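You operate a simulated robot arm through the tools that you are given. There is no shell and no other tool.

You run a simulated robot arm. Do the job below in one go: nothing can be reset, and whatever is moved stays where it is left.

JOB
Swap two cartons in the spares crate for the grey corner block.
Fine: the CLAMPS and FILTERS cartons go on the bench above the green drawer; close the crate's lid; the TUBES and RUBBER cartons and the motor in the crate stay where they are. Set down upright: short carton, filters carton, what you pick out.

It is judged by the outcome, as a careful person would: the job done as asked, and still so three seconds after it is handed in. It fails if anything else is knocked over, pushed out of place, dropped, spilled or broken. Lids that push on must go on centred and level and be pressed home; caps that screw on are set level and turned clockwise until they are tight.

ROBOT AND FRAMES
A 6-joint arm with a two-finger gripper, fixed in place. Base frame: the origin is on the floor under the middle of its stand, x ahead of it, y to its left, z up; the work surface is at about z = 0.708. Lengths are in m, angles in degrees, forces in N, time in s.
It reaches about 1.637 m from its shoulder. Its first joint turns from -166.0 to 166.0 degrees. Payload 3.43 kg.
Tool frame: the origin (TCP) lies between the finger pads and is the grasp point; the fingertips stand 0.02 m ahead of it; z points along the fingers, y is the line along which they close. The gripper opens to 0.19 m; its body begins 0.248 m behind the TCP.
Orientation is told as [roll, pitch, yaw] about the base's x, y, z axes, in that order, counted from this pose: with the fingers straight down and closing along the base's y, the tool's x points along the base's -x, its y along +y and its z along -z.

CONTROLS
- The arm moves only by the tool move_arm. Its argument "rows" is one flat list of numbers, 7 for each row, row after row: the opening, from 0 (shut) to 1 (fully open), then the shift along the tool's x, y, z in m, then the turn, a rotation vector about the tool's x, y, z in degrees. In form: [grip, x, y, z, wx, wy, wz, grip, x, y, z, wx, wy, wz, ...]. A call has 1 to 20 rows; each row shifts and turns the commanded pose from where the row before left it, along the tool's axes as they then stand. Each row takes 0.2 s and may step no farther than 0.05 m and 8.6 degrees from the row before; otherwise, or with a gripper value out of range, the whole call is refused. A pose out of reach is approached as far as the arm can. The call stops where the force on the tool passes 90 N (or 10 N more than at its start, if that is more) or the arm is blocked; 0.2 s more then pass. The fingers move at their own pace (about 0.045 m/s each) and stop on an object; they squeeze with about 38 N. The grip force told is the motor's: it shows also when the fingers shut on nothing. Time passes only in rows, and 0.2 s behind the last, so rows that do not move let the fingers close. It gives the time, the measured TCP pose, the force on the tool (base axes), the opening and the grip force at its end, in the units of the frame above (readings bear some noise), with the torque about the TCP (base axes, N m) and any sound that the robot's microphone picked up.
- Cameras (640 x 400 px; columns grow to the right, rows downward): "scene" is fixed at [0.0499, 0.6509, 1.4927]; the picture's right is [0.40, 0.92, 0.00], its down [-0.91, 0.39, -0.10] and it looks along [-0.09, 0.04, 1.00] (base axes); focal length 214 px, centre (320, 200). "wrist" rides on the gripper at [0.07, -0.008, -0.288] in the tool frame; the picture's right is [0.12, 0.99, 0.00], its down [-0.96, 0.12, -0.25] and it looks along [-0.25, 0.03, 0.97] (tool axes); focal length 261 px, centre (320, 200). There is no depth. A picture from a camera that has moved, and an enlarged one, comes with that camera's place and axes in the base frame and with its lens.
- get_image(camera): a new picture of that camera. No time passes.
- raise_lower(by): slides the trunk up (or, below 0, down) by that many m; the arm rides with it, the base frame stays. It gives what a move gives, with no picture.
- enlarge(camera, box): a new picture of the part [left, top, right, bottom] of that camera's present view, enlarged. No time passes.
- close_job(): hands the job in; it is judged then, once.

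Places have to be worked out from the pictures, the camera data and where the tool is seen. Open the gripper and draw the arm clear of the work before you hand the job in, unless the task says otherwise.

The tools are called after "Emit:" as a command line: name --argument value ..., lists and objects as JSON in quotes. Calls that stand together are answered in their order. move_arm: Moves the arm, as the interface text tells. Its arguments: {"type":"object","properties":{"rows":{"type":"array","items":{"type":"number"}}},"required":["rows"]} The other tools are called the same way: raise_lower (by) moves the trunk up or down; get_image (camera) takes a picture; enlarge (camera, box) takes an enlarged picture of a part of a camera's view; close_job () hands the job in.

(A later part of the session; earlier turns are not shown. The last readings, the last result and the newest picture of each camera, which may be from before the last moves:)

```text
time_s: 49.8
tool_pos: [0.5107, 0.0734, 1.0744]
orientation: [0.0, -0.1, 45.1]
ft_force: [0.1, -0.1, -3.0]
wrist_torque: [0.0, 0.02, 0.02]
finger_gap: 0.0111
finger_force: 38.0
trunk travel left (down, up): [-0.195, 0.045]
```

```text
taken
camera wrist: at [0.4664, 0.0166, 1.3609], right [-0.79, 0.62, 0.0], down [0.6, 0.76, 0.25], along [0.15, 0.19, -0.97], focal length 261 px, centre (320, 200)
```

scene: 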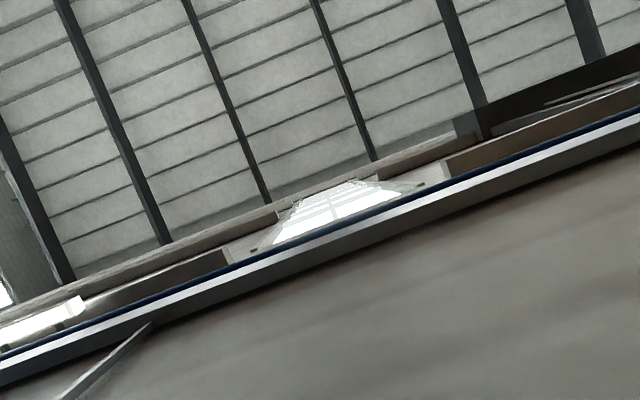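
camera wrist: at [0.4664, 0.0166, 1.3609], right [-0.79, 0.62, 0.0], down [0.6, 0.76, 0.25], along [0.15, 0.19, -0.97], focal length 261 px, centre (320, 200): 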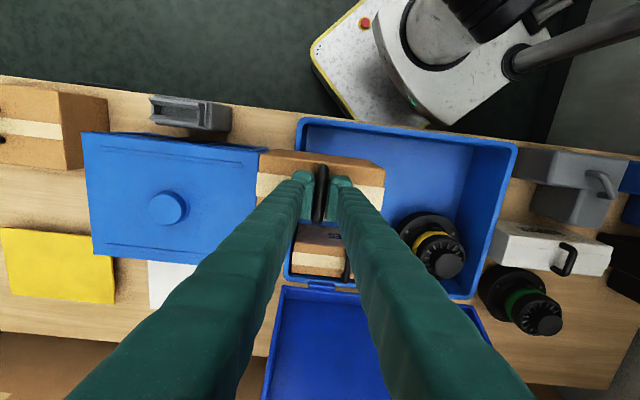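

Emit:
move_arm --rows '[0, 0, -0.048, 0, 0, 0, 0, 0, 0, -0.048, 0, 0, 0, 0, 0, 0, -0.048, 0, 0, 0, 0, 0, 0, -0.048, 0, 0, 0, 0, 0, 0, -0.048, 0, 0, 0, 0, 0, 0, -0.048, 0, 0, 0, 0, 0, -0.0184, -0.0443, 0, 0, 0, 0, 0, -0.0184, -0.0443, 0, 0, 0, 0, 0, -0.0184, -0.0443, 0, 0, 0, 0, 0, -0.0184, -0.0443, 0, 0, 0, 0, 0, -0.0184, -0.0443, 0.01, 0, 0, 0, 0, -0.0184, -0.0443, 0.01, 0, 0, 0, 0, -0.0184, -0.0443, 0.01, 0, 0, 0, 0, -0.0184, -0.0443, 0.01, 0, 0, 0, 0, 0, 0, 0, 0, 0, 0]'

Emit:
get_image --camera "wrist"

```text
time_s: 53.0
tool_pos: [1.0662, -0.2764, 1.038]
orientation: [-0.3, -0.1, 45.1]
ft_force: [-0.9, 0.5, -0.6]
wrist_torque: [-0.1, -0.23, 0.0]
finger_gap: 0.0103
finger_force: 38.1
trunk travel left (down, up): [-0.195, 0.045]
```

```text
taken
camera wrist: at [1.0214, -0.3322, 1.3249], right [-0.79, 0.62, 0.0], down [0.6, 0.76, 0.25], along [0.16, 0.19, -0.97], focal length 261 px, centre (320, 200)
```

wrist: 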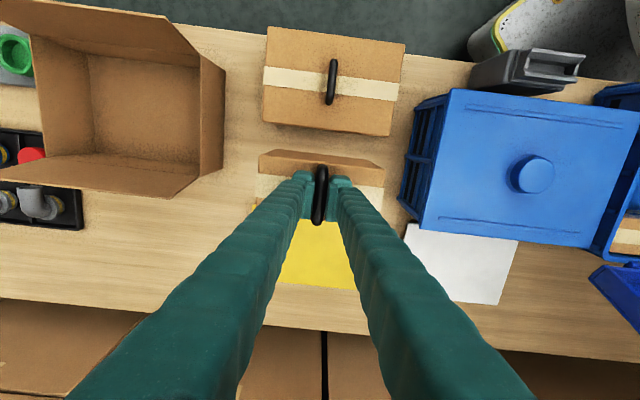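

Emit:
move_arm --rows '[0, 0, 0, 0, 0, 0, 0, 0, 0, 0, 0, 0, 0, 0]'

Emit:
enlarge --camera "wrist" --box '[200, 10, 440, 260]'

```text
time_s: 53.6
tool_pos: [1.0675, -0.2759, 1.0349]
orientation: [0.0, 0.0, 44.9]
ft_force: [0.3, -0.3, -2.3]
wrist_torque: [0.0, -0.02, -0.01]
finger_gap: 0.0102
finger_force: 37.8
trunk travel left (down, up): [-0.195, 0.045]
```

```text
1.60 times, centred on (320, 135) of wrist
camera zoom: at [1.0241, -0.333, 1.3205], right [-0.79, 0.62, 0.0], down [0.6, 0.76, 0.25], along [0.15, 0.19, -0.97], focal length 417 px, centre (320, 304)
```

zoom: 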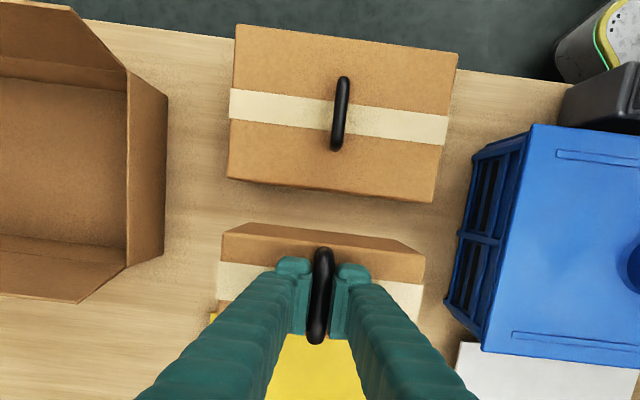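

The load is steady and the carton hangs level. I'll lower it beside the big carton.

Emit:
move_arm --rows '[0, 0, 0, 0.04, 0, 0, 0, 0, 0, 0, 0.04, 0, 0, 0, 0, 0, 0, 0.04, 0, 0, 0, 0, 0, 0, 0.025, 0, 0, 0, 0, 0, 0, 0.012, 0, 0, 0, 0, 0, 0, 0.008, 0, 0, 0, 0, 0, 0, 0, 0, 0, 0]'

Emit:
get_image --camera "wrist"

```text
time_s: 55.2
tool_pos: [1.0684, -0.2777, 0.8668]
orientation: [0.1, 0.0, 45.0]
ft_force: [0.1, -1.4, -4.3]
wrist_torque: [0.01, 0.01, 0.0]
finger_gap: 0.0101
finger_force: 38.5
trunk travel left (down, up): [-0.195, 0.045]
```

```text
taken
camera wrist: at [1.0242, -0.3333, 1.1546], right [-0.79, 0.62, 0.0], down [0.6, 0.76, 0.25], along [0.15, 0.19, -0.97], focal length 261 px, centre (320, 200)
```

wrist: 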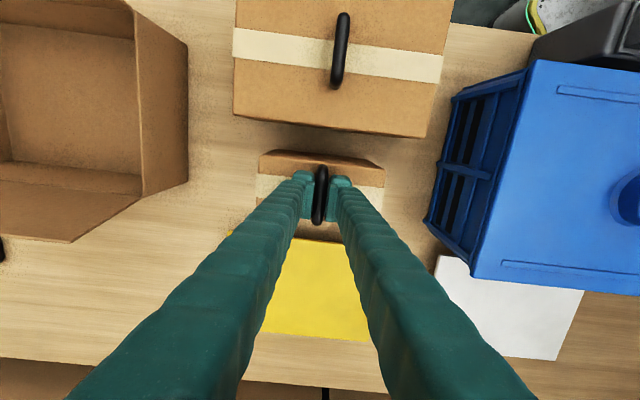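

Emit:
move_arm --rows '[0, 0, 0, 0.004, 0, 0, 0, 0, 0, 0, 0.003, 0, 0, 0, 0, 0, 0, 0, 0, 0, 0]'

```text
time_s: 56.0
tool_pos: [1.0679, -0.2768, 0.8605]
orientation: [0.0, 0.0, 45.0]
ft_force: [-0.2, 0.2, -3.4]
wrist_torque: [-0.03, -0.02, 0.02]
finger_gap: 0.0098
finger_force: 37.8
trunk travel left (down, up): [-0.195, 0.045]
```

Still hanging free at 0.8605, so I'll continue in 2–3 mm steps.

Emit:
move_arm --rows '[0, 0, 0, 0.003, 0, 0, 0, 0, 0, 0, 0, 0, 0, 0]'

Emit:
move_arm --rows '[0, 0, 0, 0.0025, 0, 0, 0, 0, 0, 0, 0, 0, 0, 0]'

```text
time_s: 56.6
tool_pos: [1.0688, -0.2777, 0.8584]
orientation: [0.0, 0.0, 45.1]
ft_force: [0.0, -0.2, -3.1]
wrist_torque: [0.03, -0.01, -0.06]
finger_gap: 0.0097
finger_force: 37.9
trunk travel left (down, up): [-0.195, 0.045]
```

```text
time_s: 57.2
tool_pos: [1.0688, -0.2771, 0.8547]
orientation: [0.0, 0.1, 45.1]
ft_force: [-0.3, 0.4, -2.3]
wrist_torque: [-0.01, -0.01, 0.0]
finger_gap: 0.0098
finger_force: 37.3
trunk travel left (down, up): [-0.195, 0.045]
```

Emit:
move_arm --rows '[0, 0, 0, 0.002, 0, 0, 0, 0, 0, 0, 0, 0, 0, 0]'

```text
time_s: 57.8
tool_pos: [1.0688, -0.2778, 0.8544]
orientation: [0.0, -0.1, 45.0]
ft_force: [0.5, -0.4, -1.6]
wrist_torque: [0.06, -0.07, -0.02]
finger_gap: 0.0096
finger_force: 38.1
trunk travel left (down, up): [-0.195, 0.045]
```

Emit:
move_arm --rows '[0, 0, 0, 0.0015, 0, 0, 0, 0, 0, 0, 0, 0, 0, 0]'

```text
time_s: 58.4
tool_pos: [1.0695, -0.277, 0.8533]
orientation: [0.1, 0.0, 44.9]
ft_force: [2.6, -1.5, 7.0]
wrist_torque: [0.32, -0.33, -0.06]
finger_gap: 0.0095
finger_force: 37.8
trunk travel left (down, up): [-0.195, 0.045]
```

The small carton is seated on the bench. I'll release it and rise.

Emit:
move_arm --rows '[0.35, 0, 0, 0, 0, 0, 0, 0.35, 0, 0, 0, 0, 0, 0, 0.35, 0, 0, 0, 0, 0, 0, 0.35, 0, 0, 0, 0, 0, 0, 0.35, 0, 0, -0.02, 0, 0, 0, 0.35, 0, 0, -0.04, 0, 0, 0, 0.35, 0, 0, -0.045, 0, 0, 0, 0.35, 0, 0, -0.045, 0, 0, 0, 0.35, 0, 0, -0.04, 0, 0, 0]'

Emit:
get_image --camera "wrist"

```text
time_s: 60.4
tool_pos: [1.0657, -0.2766, 1.0437]
orientation: [-0.2, 0.1, 45.0]
ft_force: [-1.7, 0.8, 3.0]
wrist_torque: [-0.11, -0.41, 0.0]
finger_gap: 0.0664
finger_force: 0.2
trunk travel left (down, up): [-0.195, 0.045]
```

```text
taken
camera wrist: at [1.0206, -0.3335, 1.3311], right [-0.79, 0.62, 0.0], down [0.6, 0.76, 0.25], along [0.15, 0.19, -0.97], focal length 261 px, centre (320, 200)
```

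wrist: 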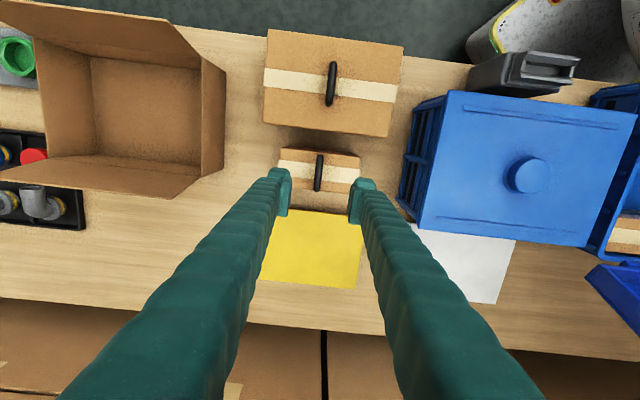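

Both cartons now stand upright above the green drawer. Next I'll move along the bench to the grey corner block.

Emit:
move_arm --rows '[0.35, 0.04, 0.02, 0, 0, 0, 0, 0.35, 0.04, 0.02, 0, 0, 0, 0, 0.35, 0.04, 0.02, 0, 0, 0, 0, 0.35, 0.04, 0.02, 0, 0, 0, 0, 0.35, 0, 0.049, 0, 0, 0, 0, 0.35, 0, 0.049, 0, 0, 0, 0, 0.35, 0, 0.049, 0, 0, 0, 0, 0.35, 0, 0.049, 0, 0, 0, 0, 0.35, 0, 0.049, 0, 0, 0, 0, 0.35, 0, 0.049, 0, 0, 0, 0, 0.35, 0, 0.049, 0, 0, 0, 0, 0.35, 0, 0.049, 0, 0, 0, 0, 0.35, 0, 0.049, 0, 0, 0, 0, 0.35, 0, 0.049, 0, 0, 0, 0, 0.35, 0, 0.049, 0, 0, 0, 0, 0.35, 0, 0.049, 0, 0, 0, 0, 0.35, 0, 0.049, 0, 0, 0, 0, 0.35, 0, 0.049, 0, 0, 0, 0, 0.35, 0, 0.049, 0, 0, 0, 0]'

Emit:
get_image --camera "wrist"

```text
time_s: 64.4
tool_pos: [0.3797, 0.1836, 1.0447]
orientation: [0.1, 0.1, 44.9]
ft_force: [1.0, 0.1, -0.7]
wrist_torque: [0.0, 0.12, -0.01]
finger_gap: 0.0666
finger_force: 0.1
trunk travel left (down, up): [-0.195, 0.045]
```

```text
taken
camera wrist: at [0.3361, 0.1284, 1.332], right [-0.79, 0.62, 0.0], down [0.6, 0.76, 0.25], along [0.15, 0.19, -0.97], focal length 261 px, centre (320, 200)
```

wrist: 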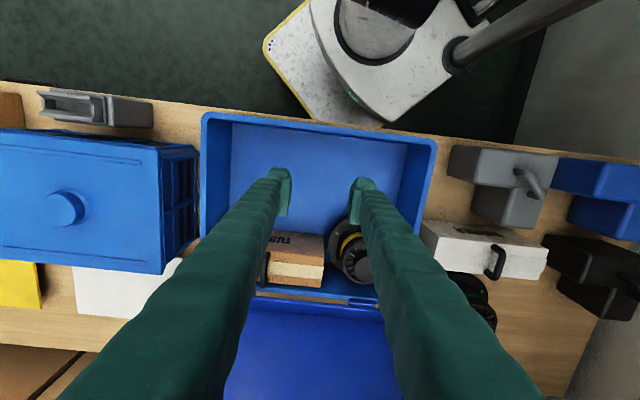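

Emit:
enlarge --camera "wrist" --box '[190, 100, 450, 310]'

Emit:
move_arm --rows '[0.35, 0, 0.048, 0, 0, 0, 0, 0.35, 0, 0.048, 0, 0, 0, 0, 0.35, 0, 0.048, 0, 0, 0, 0, 0.35, 0, 0.048, 0, 0, 0, 0, 0.35, 0, 0.048, 0, 0, 0, 0, 0.35, 0, 0.048, 0, 0, 0, 0, 0.35, 0, 0.048, 0, 0, 0, 0, 0.35, 0, 0.044, 0, 0, 0, 0]'

Emit:
get_image --camera "wrist"

Emit:
enlarge --camera "wrist" --box '[220, 90, 460, 260]'

```text
1.90 times, centred on (320, 205) of wrist
camera zoom: at [0.3361, 0.1284, 1.332], right [-0.79, 0.62, 0.0], down [0.6, 0.76, 0.25], along [0.15, 0.19, -0.97], focal length 496 px, centre (320, 190)
```

zoom: 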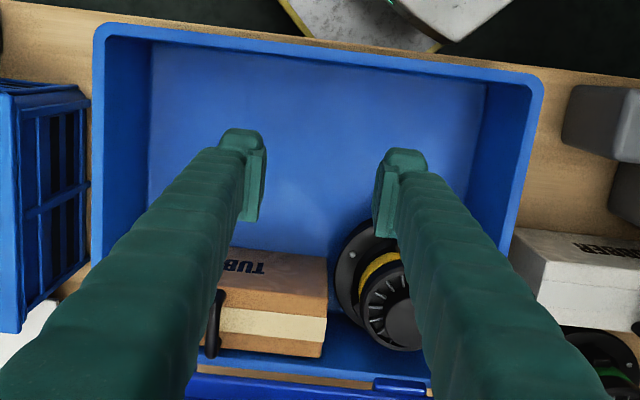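

```text
time_s: 66.2
tool_pos: [0.11, 0.4548, 1.0437]
orientation: [0.0, 0.0, 45.0]
ft_force: [0.1, -0.8, -0.6]
wrist_torque: [0.12, 0.07, -0.01]
finger_gap: 0.0663
finger_force: 0.0
trunk travel left (down, up): [-0.195, 0.045]
```

```text
taken
camera wrist: at [0.0656, 0.3988, 1.3302], right [-0.79, 0.62, 0.0], down [0.6, 0.76, 0.25], along [0.15, 0.19, -0.97], focal length 261 px, centre (320, 200)
```

wrist: 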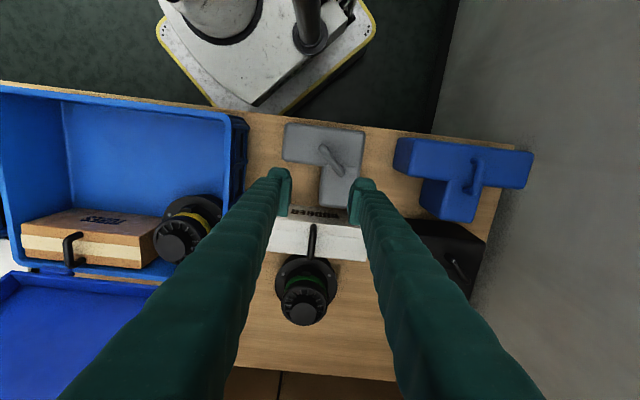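

```text
2.35 times, centred on (340, 175) of wrist
camera zoom: at [0.0656, 0.3988, 1.3302], right [-0.79, 0.62, 0.0], down [0.6, 0.76, 0.25], along [0.15, 0.19, -0.97], focal length 613 px, centre (273, 259)
```

zoom: 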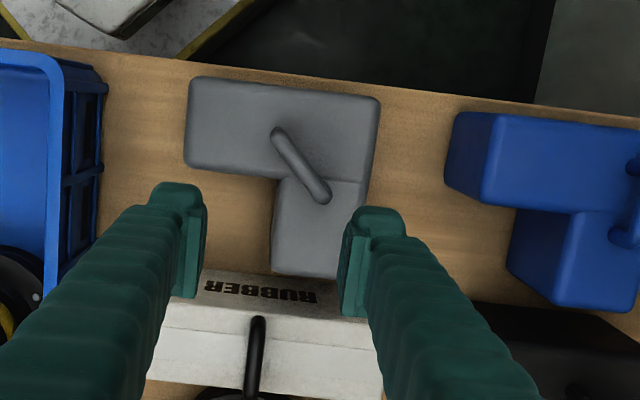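

The grey L block's handle runs along base Y, centred near x=0.078, y=0.452, with the bar at z≈0.84. The crate also has a good free area at its near left. I'll rotate the tool to close along base X and centre over the handle.

Emit:
move_arm --rows '[0.42, 0, 0, 0, 0, 0, -7.5, 0.42, 0, 0, 0, 0, 0, -7.5, 0.42, 0, 0, 0, 0, 0, -7.5, 0.42, 0, 0, 0, 0, 0, -7.5, 0.42, 0, 0, 0, 0, 0, -7.5, 0.42, 0, 0, 0, 0, 0, -7.5, 0.42, 0.0025, 0.032, 0, 0, 0, 0]'

Emit:
get_image --camera "wrist"

Emit:
enlarge --camera "wrist" --box '[220, 100, 420, 250]'

```text
time_s: 67.8
tool_pos: [0.0799, 0.4529, 1.0435]
orientation: [0.0, 0.1, 90.0]
ft_force: [-0.2, -0.5, -0.4]
wrist_torque: [-0.03, 0.08, 0.01]
finger_gap: 0.0799
finger_force: 0.0
trunk travel left (down, up): [-0.195, 0.045]
```

```text
taken
camera wrist: at [0.0877, 0.3819, 1.3305], right [-0.99, -0.12, 0.0], down [-0.12, 0.96, 0.25], along [-0.03, 0.24, -0.97], focal length 261 px, centre (320, 200)
```

wrist: 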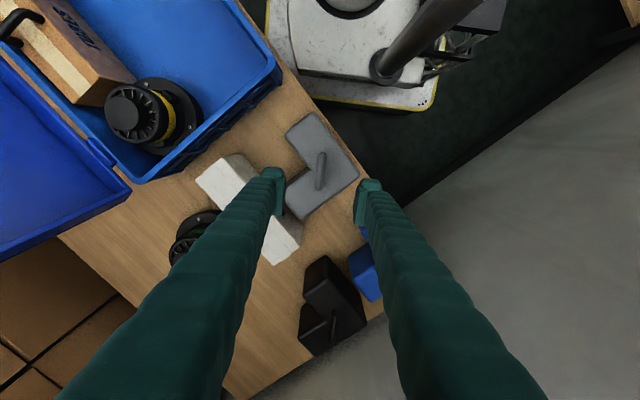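

```text
2.67 times, centred on (320, 175) of wrist
camera zoom: at [0.0877, 0.3819, 1.3305], right [-0.99, -0.12, 0.0], down [-0.12, 0.96, 0.25], along [-0.03, 0.24, -0.97], focal length 695 px, centre (320, 267)
```

zoom: 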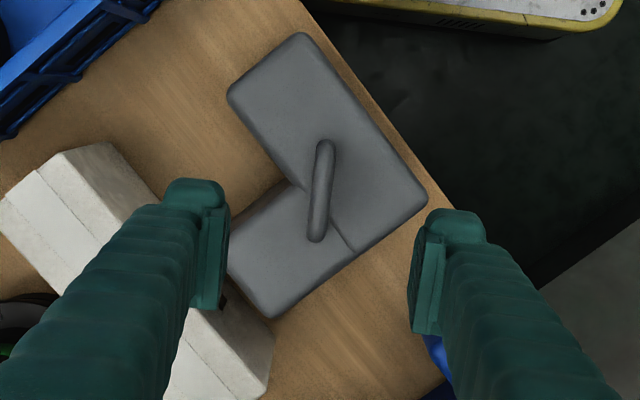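

The handle is centred. I'll descend around it.

Emit:
move_arm --rows '[0.42, 0, 0, 0.045, 0, 0, 0, 0.42, 0, 0, 0.045, 0, 0, 0, 0.42, 0, 0, 0.045, 0, 0, 0, 0.42, 0, 0, 0.035, 0, 0, 0, 0.42, 0, 0, 0.015, 0, 0, 0]'

Emit:
enlarge --camera "wrist" --box '[220, 120, 420, 260]'

```text
time_s: 69.0
tool_pos: [0.0782, 0.4537, 0.858]
orientation: [0.0, 0.0, 90.1]
ft_force: [0.4, 0.3, 0.2]
wrist_torque: [0.02, 0.01, -0.02]
finger_gap: 0.0797
finger_force: 0.0
trunk travel left (down, up): [-0.195, 0.045]
```

```text
2.86 times, centred on (320, 190) of wrist
camera zoom: at [0.0862, 0.3819, 1.145], right [-0.99, -0.12, 0.0], down [-0.12, 0.96, 0.25], along [-0.03, 0.25, -0.97], focal length 745 px, centre (320, 229)
```

zoom: 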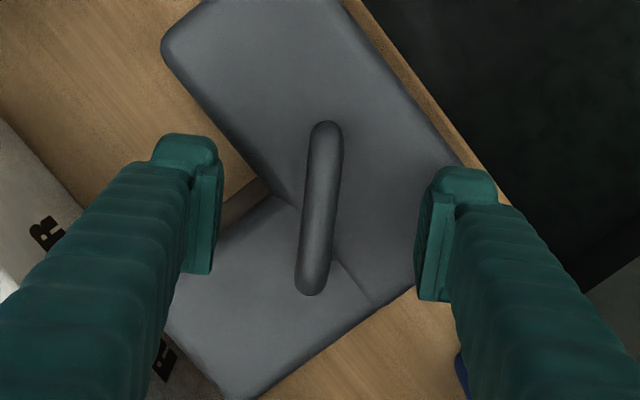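

Emit:
move_arm --rows '[0.42, 0, 0, 0.014, 0, 0, 0, 0, 0, 0, 0, 0, 0, 0, 0, 0, 0, 0, 0, 0, 0, 0, 0, 0, 0, 0, 0, 0, 0, 0, 0, 0, 0, 0, 0, 0, 0, 0, 0, 0, 0, 0]'

Emit:
enlarge --camera "wrist" --box '[220, 120, 420, 260]'

```text
time_s: 70.4
tool_pos: [0.0782, 0.4533, 0.844]
orientation: [0.0, -0.2, 89.8]
ft_force: [9.6, -0.1, 26.1]
wrist_torque: [-0.11, 0.06, 0.1]
finger_gap: 0.0087
finger_force: 32.4
trunk travel left (down, up): [-0.195, 0.045]
```

```text
2.86 times, centred on (320, 190) of wrist
camera zoom: at [0.0866, 0.3815, 1.1318], right [-0.99, -0.12, 0.0], down [-0.11, 0.96, 0.25], along [-0.03, 0.25, -0.97], focal length 745 px, centre (320, 229)
```

zoom: 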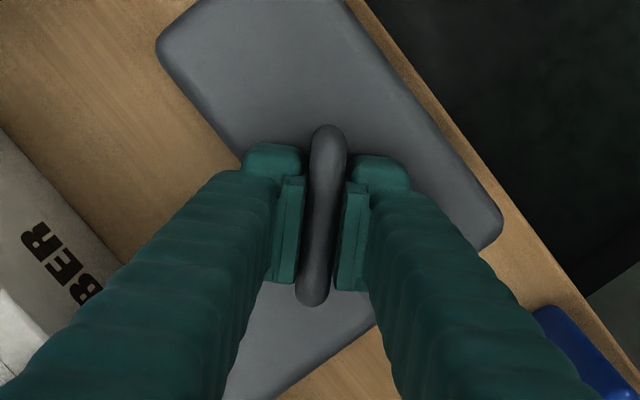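

The readings show 26 N upward, so the fingertips are probably just touching the block's top. I'll lift slightly and see whether the block comes along.

Emit:
move_arm --rows '[0, 0, 0, -0.004, 0, 0, 0, 0, 0, 0, 0, 0, 0, 0]'

```text
time_s: 71.0
tool_pos: [0.0778, 0.4521, 0.8462]
orientation: [0.0, 0.1, 89.9]
ft_force: [0.5, -0.8, -2.7]
wrist_torque: [0.0, -0.01, 0.01]
finger_gap: 0.0089
finger_force: 37.6
trunk travel left (down, up): [-0.195, 0.045]
```

Emit:
move_arm --rows '[0, 0, 0, -0.005, 0, 0, 0, 0, 0, 0, -0.008, 0, 0, 0, 0, 0, 0, -0.01, 0, 0, 0, 0, 0, 0, 0, 0, 0, 0]'

Emit:
get_image --camera "wrist"

```text
time_s: 72.0
tool_pos: [0.0793, 0.4535, 0.87]
orientation: [-0.1, 0.0, 90.1]
ft_force: [-1.3, -0.5, -3.6]
wrist_torque: [-0.01, -0.02, 0.06]
finger_gap: 0.0087
finger_force: 37.7
trunk travel left (down, up): [-0.195, 0.045]
```

```text
taken
camera wrist: at [0.0868, 0.3827, 1.1577], right [-0.99, -0.12, 0.0], down [-0.11, 0.96, 0.24], along [-0.03, 0.24, -0.97], focal length 261 px, centre (320, 200)
```

wrist: 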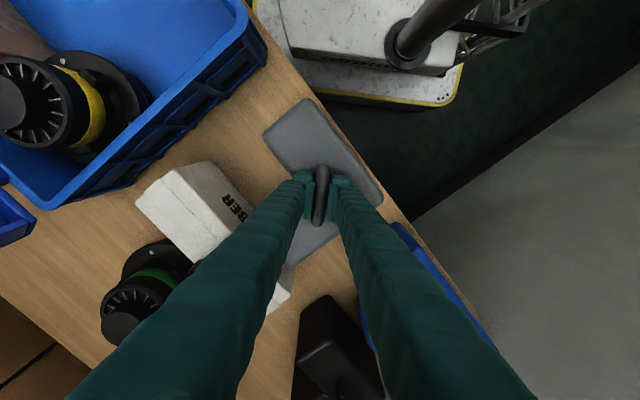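

The block is off the bench at about 0.37 kg and well held. I'll lift it high and carry it over the crate's free near-left area.

Emit:
move_arm --rows '[0, 0, 0, -0.03, 0, 0, 0, 0, 0, 0, -0.04, 0, 0, 0, 0, 0, 0, -0.045, 0, 0, 0, 0, 0, 0, -0.045, 0, 0, 0, 0, 0, 0, -0.04, 0, 0, 0, 0, 0.029, -0.0359, 0, 0, 0, 0, 0, 0.029, -0.0359, 0, 0, 0, 0, 0, 0.029, -0.0359, 0, 0, 0, 0, 0, 0.029, -0.0359, 0, 0, 0, 0, 0, 0.029, -0.0359, 0, 0, 0, 0, 0, 0.029, -0.0359, 0, 0, 0, 0, 0, 0.029, -0.0359, 0, 0, 0, 0, 0, 0.029, -0.0359, 0, 0, 0, 0, 0, 0.029, -0.0359, 0, 0, 0, 0, 0, 0.029, -0.0359, 0, 0, 0, 0, 0, 0, 0, 0, 0, 0, 0]'

Emit:
get_image --camera "wrist"

```text
time_s: 75.4
tool_pos: [0.4367, 0.162, 1.0712]
orientation: [0.0, 0.0, 90.0]
ft_force: [0.3, 0.6, -4.4]
wrist_torque: [-0.02, 0.01, -0.01]
finger_gap: 0.0087
finger_force: 37.3
trunk travel left (down, up): [-0.195, 0.045]
```

```text
taken
camera wrist: at [0.4446, 0.0908, 1.3572], right [-0.99, -0.12, 0.0], down [-0.12, 0.96, 0.25], along [-0.03, 0.25, -0.97], focal length 261 px, centre (320, 200)
```

wrist: 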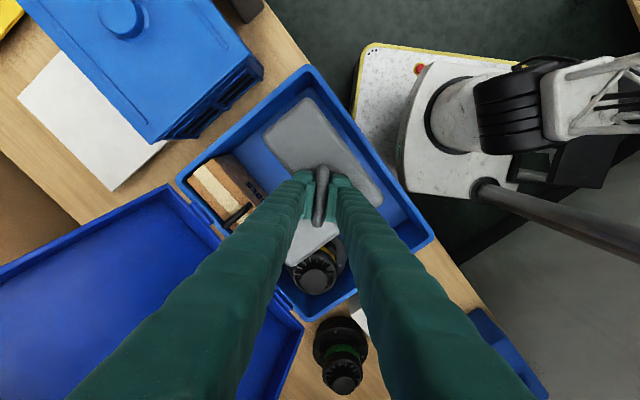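

The block is over the free area, clear of the TUBES carton and the motor. I'll lower it into the crate.

Emit:
move_arm --rows '[0, 0, 0, 0.04, 0, 0, 0, 0, 0, 0, 0.04, 0, 0, 0, 0, 0, 0, 0.04, 0, 0, 0, 0, 0, 0, 0.035, 0, 0, 0, 0, 0, 0, 0.025, 0, 0, 0, 0, 0, 0, 0.012, 0, 0, 0, 0, 0, 0, 0, 0, 0, 0]'

Emit:
get_image --camera "wrist"

```text
time_s: 77.0
tool_pos: [0.436, 0.1625, 0.8799]
orientation: [0.0, 0.0, 90.1]
ft_force: [0.1, -0.1, -2.3]
wrist_torque: [0.02, -0.02, 0.04]
finger_gap: 0.0088
finger_force: 38.2
trunk travel left (down, up): [-0.195, 0.045]
```

```text
taken
camera wrist: at [0.445, 0.0911, 1.1662], right [-0.99, -0.12, 0.0], down [-0.12, 0.96, 0.25], along [-0.03, 0.25, -0.97], focal length 261 px, centre (320, 200)
```

wrist: 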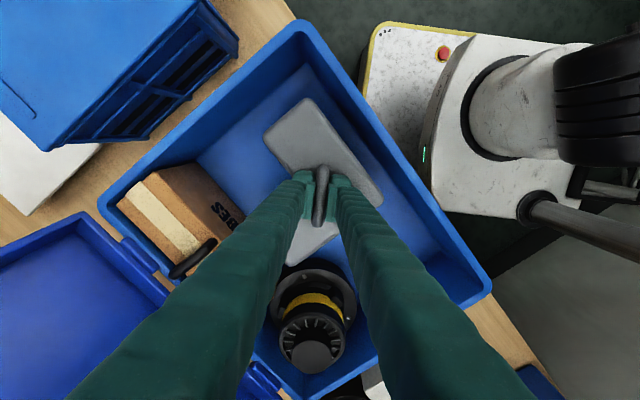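

Emit:
enlarge --camera "wrist" --box '[220, 150, 420, 310]'

```text
2.50 times, centred on (320, 230) of wrist
camera zoom: at [0.445, 0.0911, 1.1662], right [-0.99, -0.12, 0.0], down [-0.12, 0.96, 0.25], along [-0.03, 0.25, -0.97], focal length 652 px, centre (320, 125)
```

zoom: 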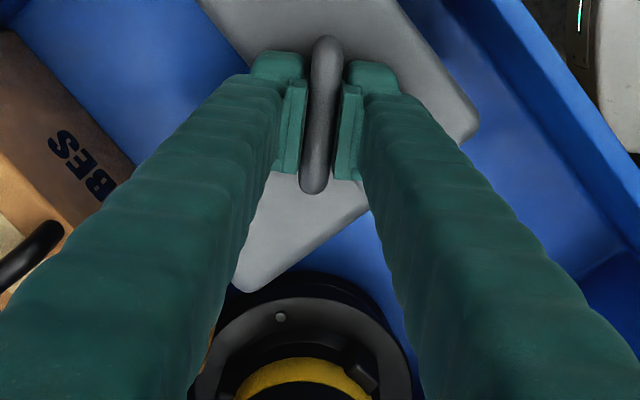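

Clearance to the motor flange and to the walls is about 5 cm each. I'll lower in fine steps.

Emit:
move_arm --rows '[0, 0, 0, 0.008, 0, 0, 0, 0, 0, 0, 0.006, 0, 0, 0, 0, 0, 0, 0.004, 0, 0, 0, 0, 0, 0, 0, 0, 0, 0]'

```text
time_s: 78.0
tool_pos: [0.4374, 0.162, 0.8611]
orientation: [0.1, 0.0, 89.9]
ft_force: [-0.6, -0.5, -3.2]
wrist_torque: [-0.02, -0.01, 0.01]
finger_gap: 0.0087
finger_force: 37.4
trunk travel left (down, up): [-0.195, 0.045]
```

Emit:
move_arm --rows '[0, 0, 0, 0.003, 0, 0, 0, 0, 0, 0, 0, 0, 0, 0]'

Emit:
move_arm --rows '[0, 0, 0, 0.002, 0, 0, 0, 0, 0, 0, 0, 0, 0, 0]'

```text
time_s: 78.6
tool_pos: [0.4369, 0.1629, 0.8586]
orientation: [0.0, 0.0, 90.0]
ft_force: [-1.0, 0.3, -3.2]
wrist_torque: [-0.01, -0.04, 0.01]
finger_gap: 0.0089
finger_force: 38.5
trunk travel left (down, up): [-0.195, 0.045]
```

```text
time_s: 79.2
tool_pos: [0.4377, 0.1622, 0.8565]
orientation: [0.0, 0.0, 90.0]
ft_force: [-0.6, -0.4, -3.4]
wrist_torque: [0.0, 0.0, 0.01]
finger_gap: 0.0086
finger_force: 37.3
trunk travel left (down, up): [-0.195, 0.045]
```

Emit:
move_arm --rows '[0, 0, 0, 0.002, 0, 0, 0, 0, 0, 0, 0, 0, 0, 0]'

Emit:
move_arm --rows '[0, 0, 0, 0.0015, 0, 0, 0, 0, 0, 0, 0, 0, 0, 0]'

```text
time_s: 79.8
tool_pos: [0.4367, 0.1622, 0.8545]
orientation: [0.0, 0.0, 89.9]
ft_force: [0.7, 0.6, -2.9]
wrist_torque: [0.01, 0.0, -0.01]
finger_gap: 0.0091
finger_force: 38.7
trunk travel left (down, up): [-0.195, 0.045]
```

```text
time_s: 80.4
tool_pos: [0.4374, 0.1633, 0.8526]
orientation: [0.0, 0.0, 90.0]
ft_force: [1.9, -2.2, 6.3]
wrist_torque: [0.12, -0.01, 0.03]
finger_gap: 0.009
finger_force: 37.7
trunk travel left (down, up): [-0.195, 0.045]
```

The block is resting on the crate floor. I'll release it and rise.

Emit:
move_arm --rows '[0.3, 0, 0, 0, 0, 0, 0, 0.3, 0, 0, 0, 0, 0, 0, 0.3, 0, 0, 0, 0, 0, 0, 0.3, 0, 0, 0, 0, 0, 0, 0.3, 0, 0, -0.02, 0, 0, 0, 0.3, 0, 0, -0.04, 0, 0, 0, 0.3, 0, 0, -0.045, 0, 0, 0, 0.3, 0, 0, -0.045, 0, 0, 0, 0.3, 0, 0, -0.045, 0, 0, 0, 0.3, 0, 0, -0.045, 0, 0, 0, 0.3, 0, 0, -0.045, 0, 0, 0, 0.3, 0, 0, -0.045, 0, 0, 0]'

Emit:
get_image --camera "wrist"

```text
time_s: 83.0
tool_pos: [0.4367, 0.1609, 1.1815]
orientation: [0.0, 0.0, 90.0]
ft_force: [-0.6, 0.2, 0.7]
wrist_torque: [-0.01, -0.02, 0.01]
finger_gap: 0.057
finger_force: 0.0
trunk travel left (down, up): [-0.195, 0.045]
```

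```text
taken
camera wrist: at [0.4448, 0.0899, 1.4678], right [-0.99, -0.12, 0.0], down [-0.12, 0.96, 0.25], along [-0.03, 0.25, -0.97], focal length 261 px, centre (320, 200)
```

wrist: 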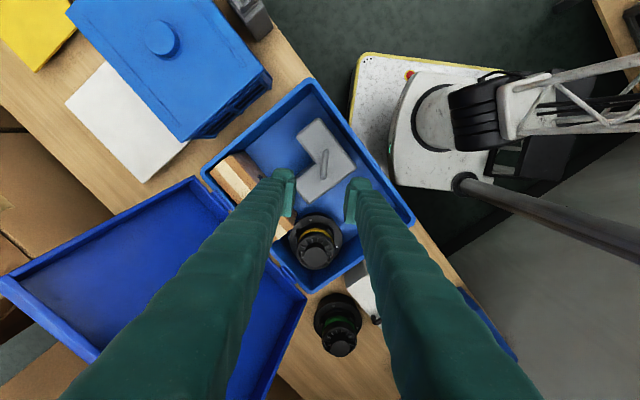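

The grey block stands upright in the crate, clear of everything else. Next I'll study the lid and its handle, which stand up on the far side, so I'm turning back to face the lid and tilting up.

Emit:
move_arm --rows '[0.3, 0, 0, -0.04, 0, 0, 0, 0.3, 0, 0, -0.04, 0, 0, 0, 0.3, 0, 0, 0, 0, 0, 7.5, 0.3, 0, 0, 0, 0, 0, 7.5, 0.3, 0, 0, 0, 0, 0, 7.5, 0.3, 0, 0, 0, 0, 0, 7.5, 0.3, 0, 0, 0, 0, 0, 7.5, 0.3, 0, 0, 0, 0, 0, 7.5, 0.3, 0.05, 0, 0, 0, 0, 0, 0.3, 0.05, 0, 0, 0, 0, 0, 0.3, 0, 0, 0, 0, -8, 0, 0.3, 0, 0, 0, 0, -8, 0, 0.3, 0, 0, 0, 0, -8, 0]'

Emit:
get_image --camera "wrist"

```text
time_s: 85.8
tool_pos: [0.3681, 0.0938, 1.262]
orientation: [0.1, -23.9, 45.2]
ft_force: [0.5, -1.7, 0.0]
wrist_torque: [0.43, 0.27, 0.23]
finger_gap: 0.0569
finger_force: 0.1
trunk travel left (down, up): [-0.195, 0.045]
```

```text
taken
camera wrist: at [0.2459, -0.0411, 1.4951], right [-0.78, 0.62, -0.05], down [0.47, 0.63, 0.62], along [0.42, 0.46, -0.78], focal length 261 px, centre (320, 200)
```

wrist: 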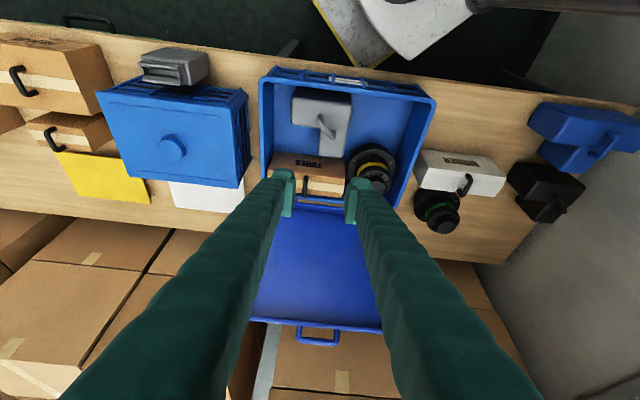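

Emit:
enlarge --camera "wrist" --box '[230, 180, 420, 360]'

Emit:
enlarge --camera "wrist" --box '[0, 30, 160, 210]'

Emit:
enlarge --camera "wrist" --box '[250, 50, 450, 220]'

```text
2.22 times, centred on (325, 270) of wrist
camera zoom: at [0.2459, -0.0411, 1.4951], right [-0.78, 0.62, -0.05], down [0.47, 0.63, 0.62], along [0.42, 0.46, -0.78], focal length 579 px, centre (309, 44)
```

zoom: 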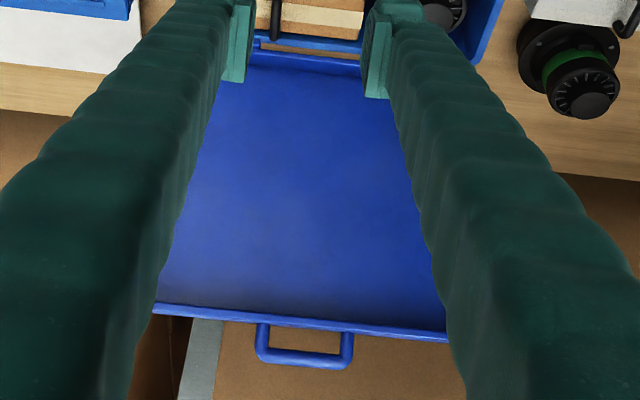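

```text
2.22 times, centred on (80, 120) of wrist
camera zoom: at [0.2459, -0.0411, 1.4951], right [-0.78, 0.62, -0.05], down [0.47, 0.63, 0.62], along [0.42, 0.46, -0.78], focal length 579 px, centre (853, 378)
```

zoom: 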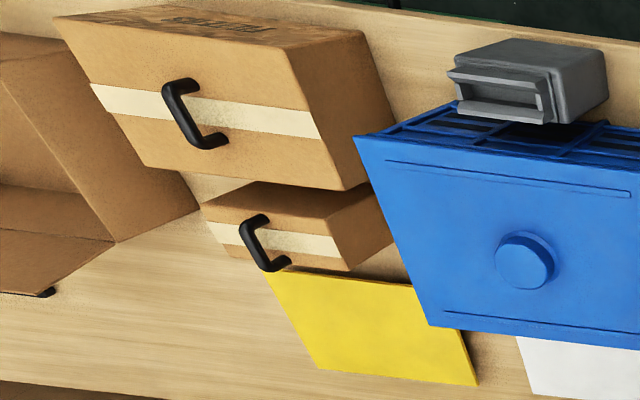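

```text
2.35 times, centred on (350, 135) of wrist
camera zoom: at [0.2459, -0.0411, 1.4951], right [-0.78, 0.62, -0.05], down [0.47, 0.63, 0.62], along [0.42, 0.46, -0.78], focal length 613 px, centre (249, 353)
```

zoom: 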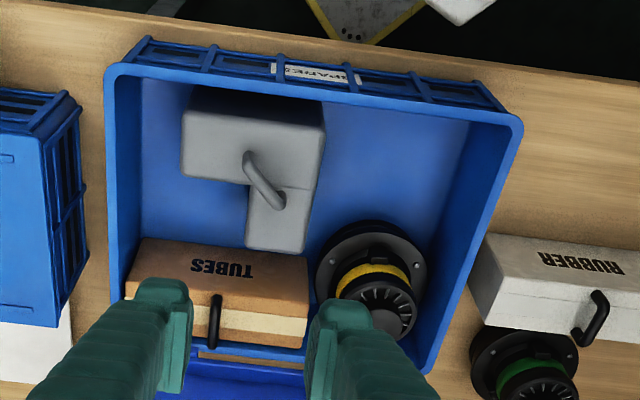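

I can see the lid tray standing open with a U-shaped handle on its top edge. I'll open the fingers to uncover the view, then measure the lid edges, handle and hinge.

Emit:
move_arm --rows '[1, 0, 0, 0, 0, 0, 0, 1, 0, 0, 0, 0, 0, 0, 1, 0, 0, 0, 0, 0, 0, 1, 0, 0, 0, 0, 0, 0, 1, 0, 0, 0, 0, 0, 0, 1, 0, 0, 0, 0, 0, 0, 1, 0, 0, 0, 0, 0, 0, 1, 0, 0, 0, 0, 0, 0]'

Emit:
enlarge --camera "wrist" --box '[220, 180, 430, 360]'

Emit:
enlarge --camera "wrist" --box '[0, 30, 110, 110]'

```text
time_s: 87.6
tool_pos: [0.3679, 0.093, 1.2622]
orientation: [0.0, -24.0, 45.0]
ft_force: [-0.7, 0.6, 0.4]
wrist_torque: [-0.02, 0.03, 0.02]
finger_gap: 0.1901
finger_force: 0.0
trunk travel left (down, up): [-0.195, 0.045]
```

```text
2.22 times, centred on (325, 270) of wrist
camera zoom: at [0.2446, -0.0423, 1.4956], right [-0.78, 0.63, -0.05], down [0.47, 0.63, 0.62], along [0.42, 0.46, -0.79], focal length 579 px, centre (309, 44)
```

zoom: 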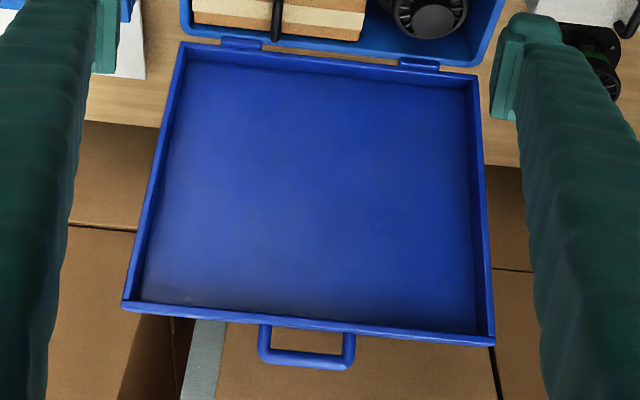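

```text
5.00 times, centred on (55, 70) of wrist
camera zoom: at [0.2446, -0.0423, 1.4956], right [-0.78, 0.63, -0.05], down [0.47, 0.63, 0.62], along [0.42, 0.46, -0.79], focal length 1303 px, centre (1645, 850)
```

zoom: 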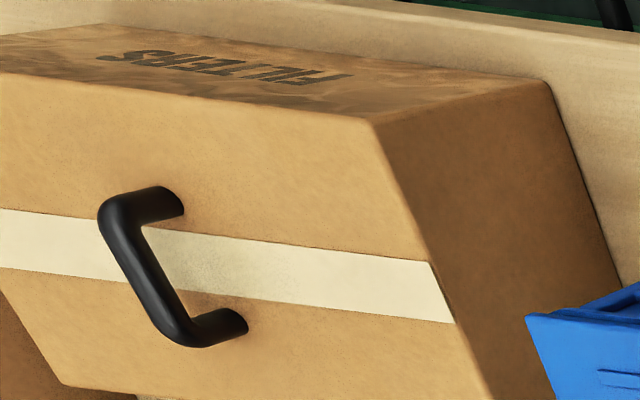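

The big carton's label reads FILTERS, so the small one is CLAMPS, which confirms the selection. The lid leans back at about 112° with its U-handle near s=0.144, w≈0.83, z≈1.2. I'll go above it with the fingers set to close across the handle bar and look straight down.

Emit:
move_arm --rows '[1, 0, 0, 0, 0, 8, 0, 1, 0, 0, 0, 0, 8, 0, 1, 0, 0, 0, 0, 8, 0, 1, 0, 0, -0.03, 0, 0, 7.5, 1, 0, 0, -0.03, 0, 0, 7.5, 1, 0, 0, 0, 0, 0, 7.5, 1, 0, 0, 0, 0, 0, 7.5, 1, 0, 0, 0, 0, 0, 7.5, 1, 0, 0, 0, 0, 0, 7.5, 1, 0, 0, 0, 0, 0, 7.5, 1, 0, 0, 0, 0, 0, 7.5, 1, 0, 0, 0, 0, 0, 7.5, 1, 0, 0, 0, 0, 0, 7.5, 1, 0, 0, 0, 0, 0, 7.5, 1, 0, 0, 0, 0, 0, 7.5]'

Emit:
get_image --camera "wrist"

```text
time_s: 90.8
tool_pos: [0.3663, 0.0918, 1.3222]
orientation: [-0.1, 0.0, -45.1]
ft_force: [-0.3, 0.4, 0.7]
wrist_torque: [0.0, 0.03, -0.02]
finger_gap: 0.19
finger_force: 0.1
trunk travel left (down, up): [-0.195, 0.045]
```

```text
taken
camera wrist: at [0.3108, 0.1349, 1.6097], right [0.62, 0.78, 0.0], down [0.76, -0.6, 0.25], along [0.19, -0.15, -0.97], focal length 261 px, centre (320, 200)
```

wrist: 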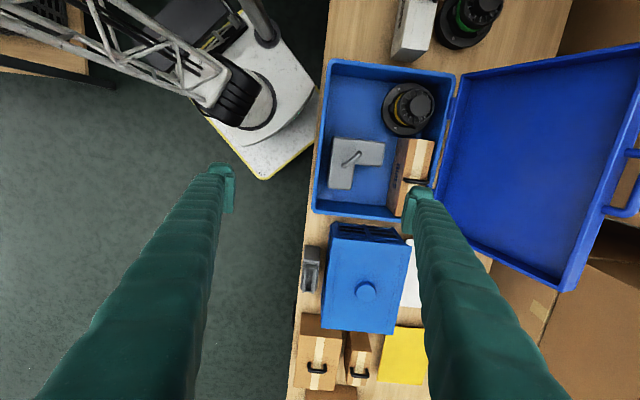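

Emit:
enlarge --camera "wrist" --box '[430, 30, 640, 300]'

Emit:
enlarge --camera "wrist" --box '[560, 110, 640, 230]'

```text
1.48 times, centred on (535, 165) of wrist
camera zoom: at [0.3108, 0.1349, 1.6097], right [0.62, 0.78, 0.0], down [0.76, -0.6, 0.25], along [0.19, -0.15, -0.97], focal length 386 px, centre (2, 252)
```

zoom: 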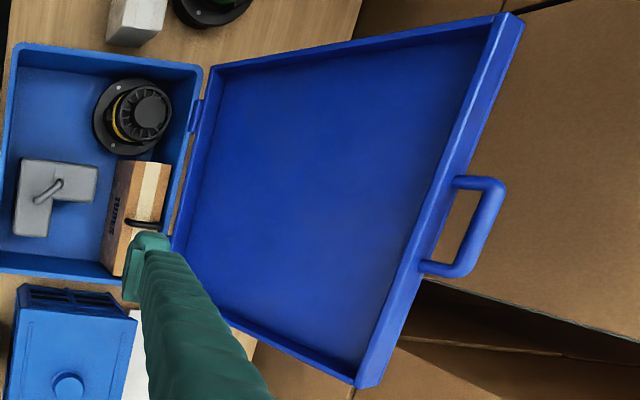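

```text
3.33 times, centred on (600, 170) of wrist
camera zoom: at [0.3108, 0.1349, 1.6097], right [0.62, 0.78, 0.0], down [0.76, -0.6, 0.25], along [0.19, -0.15, -0.97], focal length 869 px, centre (-613, 300)
```

zoom: 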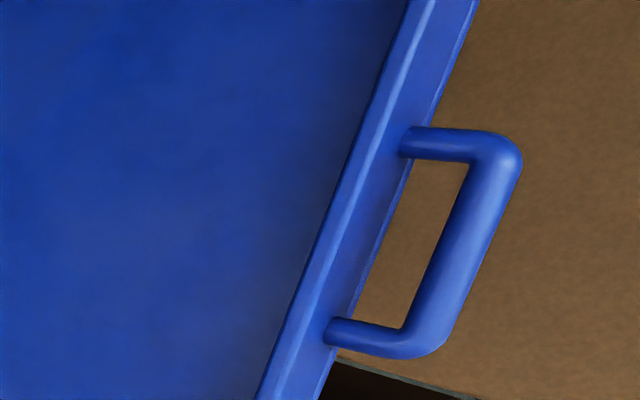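

Triangulating the two views puts the handle bar at about s=0.142, w=0.834, z=1.202, with the hinge near w≈0.675, z≈0.85. I'll move the gripper above the bar for a closer look.

Emit:
move_arm --rows '[1, 0.005, 0.046, 0, 0, 0, 0, 1, 0.005, 0.046, 0, 0, 0, 0, 1, 0.005, 0.046, 0, 0, 0, 0, 1, 0.005, 0.046, 0, 0, 0, 0, 1, 0.005, 0.046, 0, 0, 0, 0, 1, 0.005, 0.046, 0, 0, 0, 0, 1, 0.005, 0.046, 0, 0, 0, 0, 1, 0.005, 0.046, 0, 0, 0, 0, 1, 0.005, 0.046, 0, 0, 0, 0, 1, 0.005, 0.046, 0, 0, 0, 0]'

Emit:
get_image --camera "wrist"

```text
time_s: 93.0
tool_pos: [0.652, 0.4459, 1.3115]
orientation: [0.5, 0.0, -44.9]
ft_force: [-0.4, -0.5, 0.8]
wrist_torque: [0.09, -0.1, -0.01]
finger_gap: 0.19
finger_force: 0.2
out of reach, approached as far as the arm can: row 10
trunk travel left (down, up): [-0.195, 0.045]
```

```text
taken
camera wrist: at [0.5946, 0.4884, 1.5994], right [0.62, 0.79, 0.01], down [0.76, -0.6, 0.25], along [0.2, -0.15, -0.97], focal length 261 px, centre (320, 200)
```

wrist: 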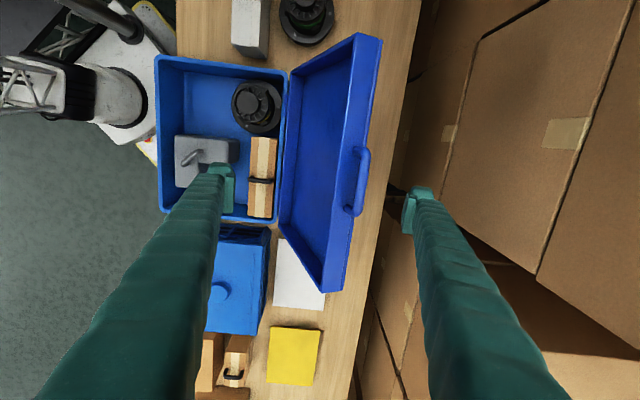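

Emit:
enlarge --camera "wrist" --box '[300, 120, 400, 230]'

Emit:
enlarge --camera "wrist" --box '[250, 20, 400, 300]'

```text
3.64 times, centred on (350, 175) of wrist
camera zoom: at [0.5946, 0.4884, 1.5994], right [0.62, 0.79, 0.01], down [0.76, -0.6, 0.25], along [0.2, -0.15, -0.97], focal length 948 px, centre (211, 291)
```

zoom: 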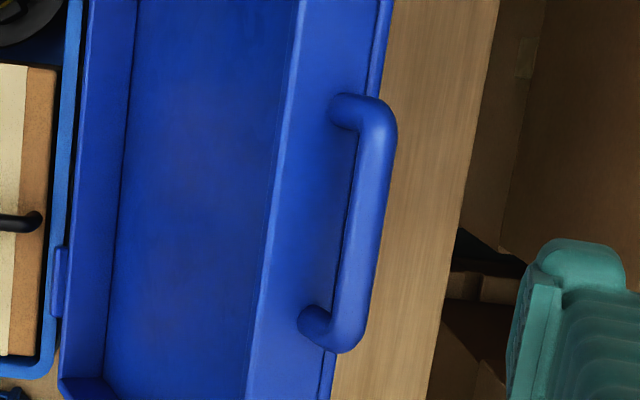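

```text
1.43 times, centred on (325, 160) of wrist
camera zoom: at [0.5946, 0.4884, 1.5994], right [0.62, 0.79, 0.01], down [0.76, -0.6, 0.25], along [0.2, -0.15, -0.97], focal length 372 px, centre (313, 257)
```

zoom: 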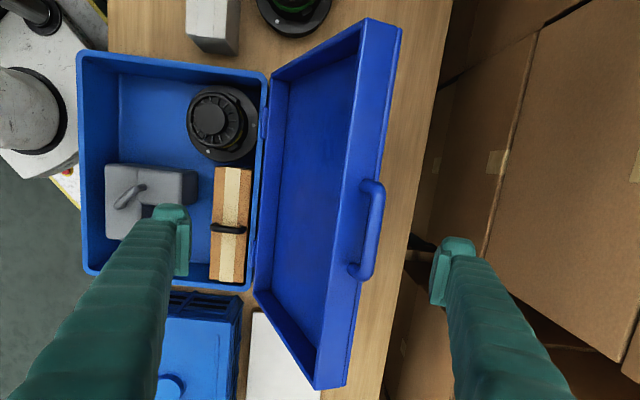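

The handle is a U about 0.108 m wide, standing about 0.046 m off the lid's front face. The safest hold is to pinch it across its full width, with the fingers closing along s outside both legs, so the lid can pivot between the pads as it swings. I'll rotate the tool back to close along s.

Emit:
move_arm --rows '[1, 0, -0.045, 0, 0, 0, 0, 1, 0, 0, 0.01, 0, 0, -7.5, 1, 0, 0, 0, 0, 0, -7.5, 1, 0, 0, 0, 0, 0, -7.5, 1, 0, 0, 0, 0, 0, -7.5, 1, 0, 0, 0, 0, 0, -7.5, 1, 0, 0, 0, 0, 0, -7.5, 1, 0, 0, 0, 0, 0, -7.5, 1, 0, 0, 0, 0, 0, -7.5, 1, 0, 0, 0, 0, 0, -7.5, 1, 0, 0, 0, 0, 0, -7.5, 1, 0, 0, 0, 0, 0, -7.5, 1, 0, 0, 0, 0, 0, -7.5]'

Emit:
get_image --camera "wrist"

```text
time_s: 95.8
tool_pos: [0.6215, 0.4179, 1.3014]
orientation: [0.1, -0.1, 45.2]
ft_force: [0.0, 0.7, 0.6]
wrist_torque: [0.0, 0.03, 0.0]
finger_gap: 0.19
finger_force: 0.2
trunk travel left (down, up): [-0.195, 0.045]
```

```text
taken
camera wrist: at [0.5771, 0.3616, 1.588], right [-0.79, 0.62, 0.0], down [0.6, 0.76, 0.25], along [0.15, 0.19, -0.97], focal length 261 px, centre (320, 200)
```

wrist: 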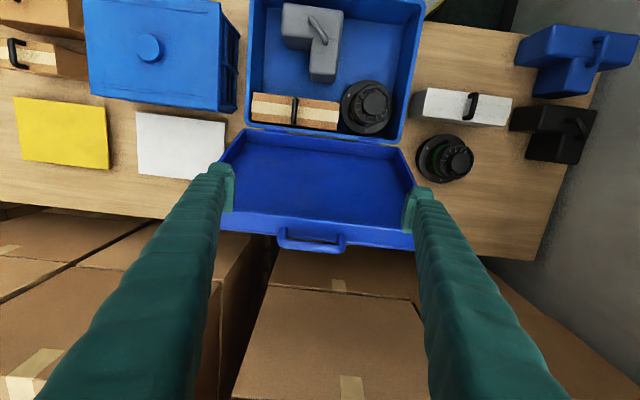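

Emit:
enlarge --camera "wrist" --box '[210, 120, 430, 260]'

```text
2.86 times, centred on (320, 190) of wrist
camera zoom: at [0.5771, 0.3616, 1.588], right [-0.79, 0.62, 0.0], down [0.6, 0.76, 0.25], along [0.15, 0.19, -0.97], focal length 745 px, centre (320, 229)
```

zoom: 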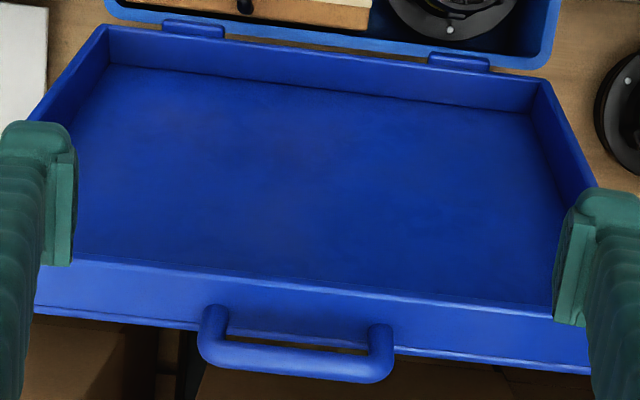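

The new view fixes the bar at s=0.143, w=0.840, z=1.1995 and the hinge at w=0.671, z=0.843. I'll hover just above the handle, fingers wide open.

Emit:
move_arm --rows '[1, -0.034, 0.001, 0.017, 0, 0, 0, 1, -0.034, 0, 0.017, 0, 0, 0, 1, -0.034, 0, 0.017, 0, 0, 0, 1, 0, 0, 0, 0, 0, 0]'

Emit:
get_image --camera "wrist"

Emit:
enlarge --camera "wrist" --box '[210, 110, 430, 250]'

```text
time_s: 96.8
tool_pos: [0.6955, 0.4891, 1.248]
orientation: [0.0, 0.0, 44.9]
ft_force: [1.0, 0.7, -0.4]
wrist_torque: [-0.07, 0.12, -0.05]
finger_gap: 0.1901
finger_force: 0.0
trunk travel left (down, up): [-0.195, 0.045]
```

```text
taken
camera wrist: at [0.6512, 0.4329, 1.5358], right [-0.79, 0.62, 0.0], down [0.6, 0.76, 0.25], along [0.15, 0.19, -0.97], focal length 261 px, centre (320, 200)
```

wrist: 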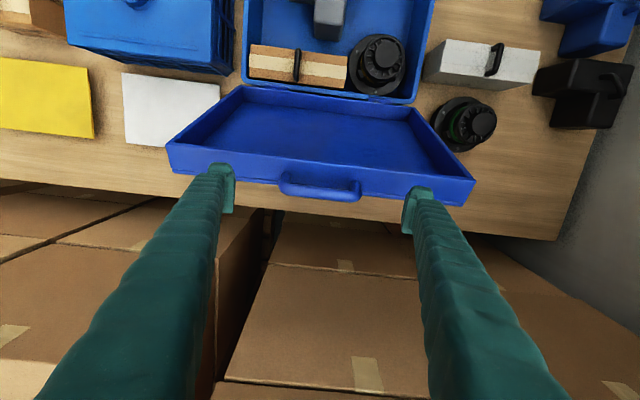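

```text
2.86 times, centred on (320, 180) of wrist
camera zoom: at [0.6512, 0.4329, 1.5358], right [-0.79, 0.62, 0.0], down [0.6, 0.76, 0.25], along [0.15, 0.19, -0.97], focal length 745 px, centre (320, 257)
```

zoom: 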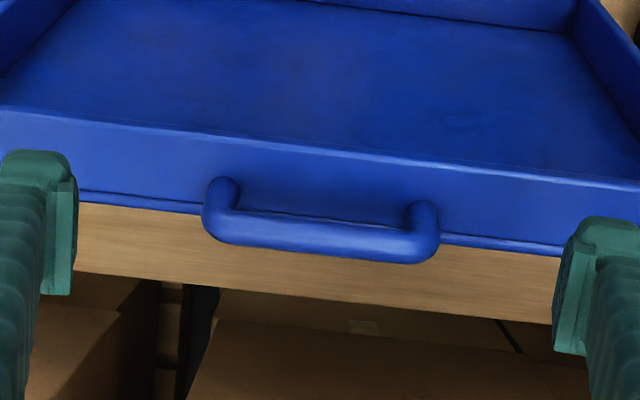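

The fingers are lined up outside both handle legs. I'll descend to the handle level and check.

Emit:
move_arm --rows '[1, 0, 0, 0.028, 0, 0, 0, 1, 0, 0, 0.028, 0, 0, 0, 1, 0, 0, 0, 0, 0, 0]'

Emit:
enlarge --camera "wrist" --box '[210, 130, 430, 270]'

```text
time_s: 97.6
tool_pos: [0.6929, 0.4866, 1.1925]
orientation: [0.0, 0.0, 45.0]
ft_force: [0.5, 0.0, -0.4]
wrist_torque: [0.01, 0.03, 0.01]
finger_gap: 0.1898
finger_force: 0.1
trunk travel left (down, up): [-0.195, 0.045]
```

```text
2.86 times, centred on (320, 200) of wrist
camera zoom: at [0.649, 0.432, 1.4797], right [-0.79, 0.62, 0.0], down [0.6, 0.76, 0.25], along [0.15, 0.19, -0.97], focal length 745 px, centre (320, 200)
```

zoom: 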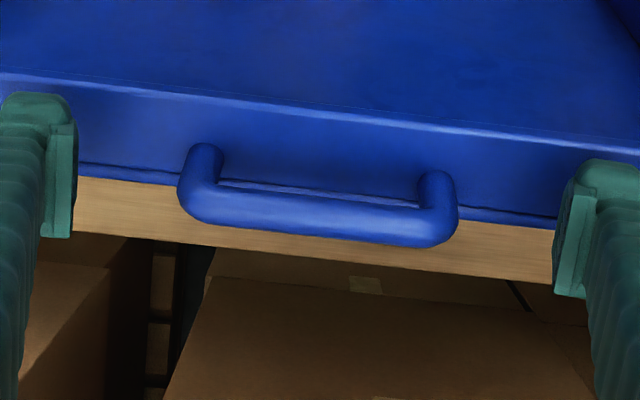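

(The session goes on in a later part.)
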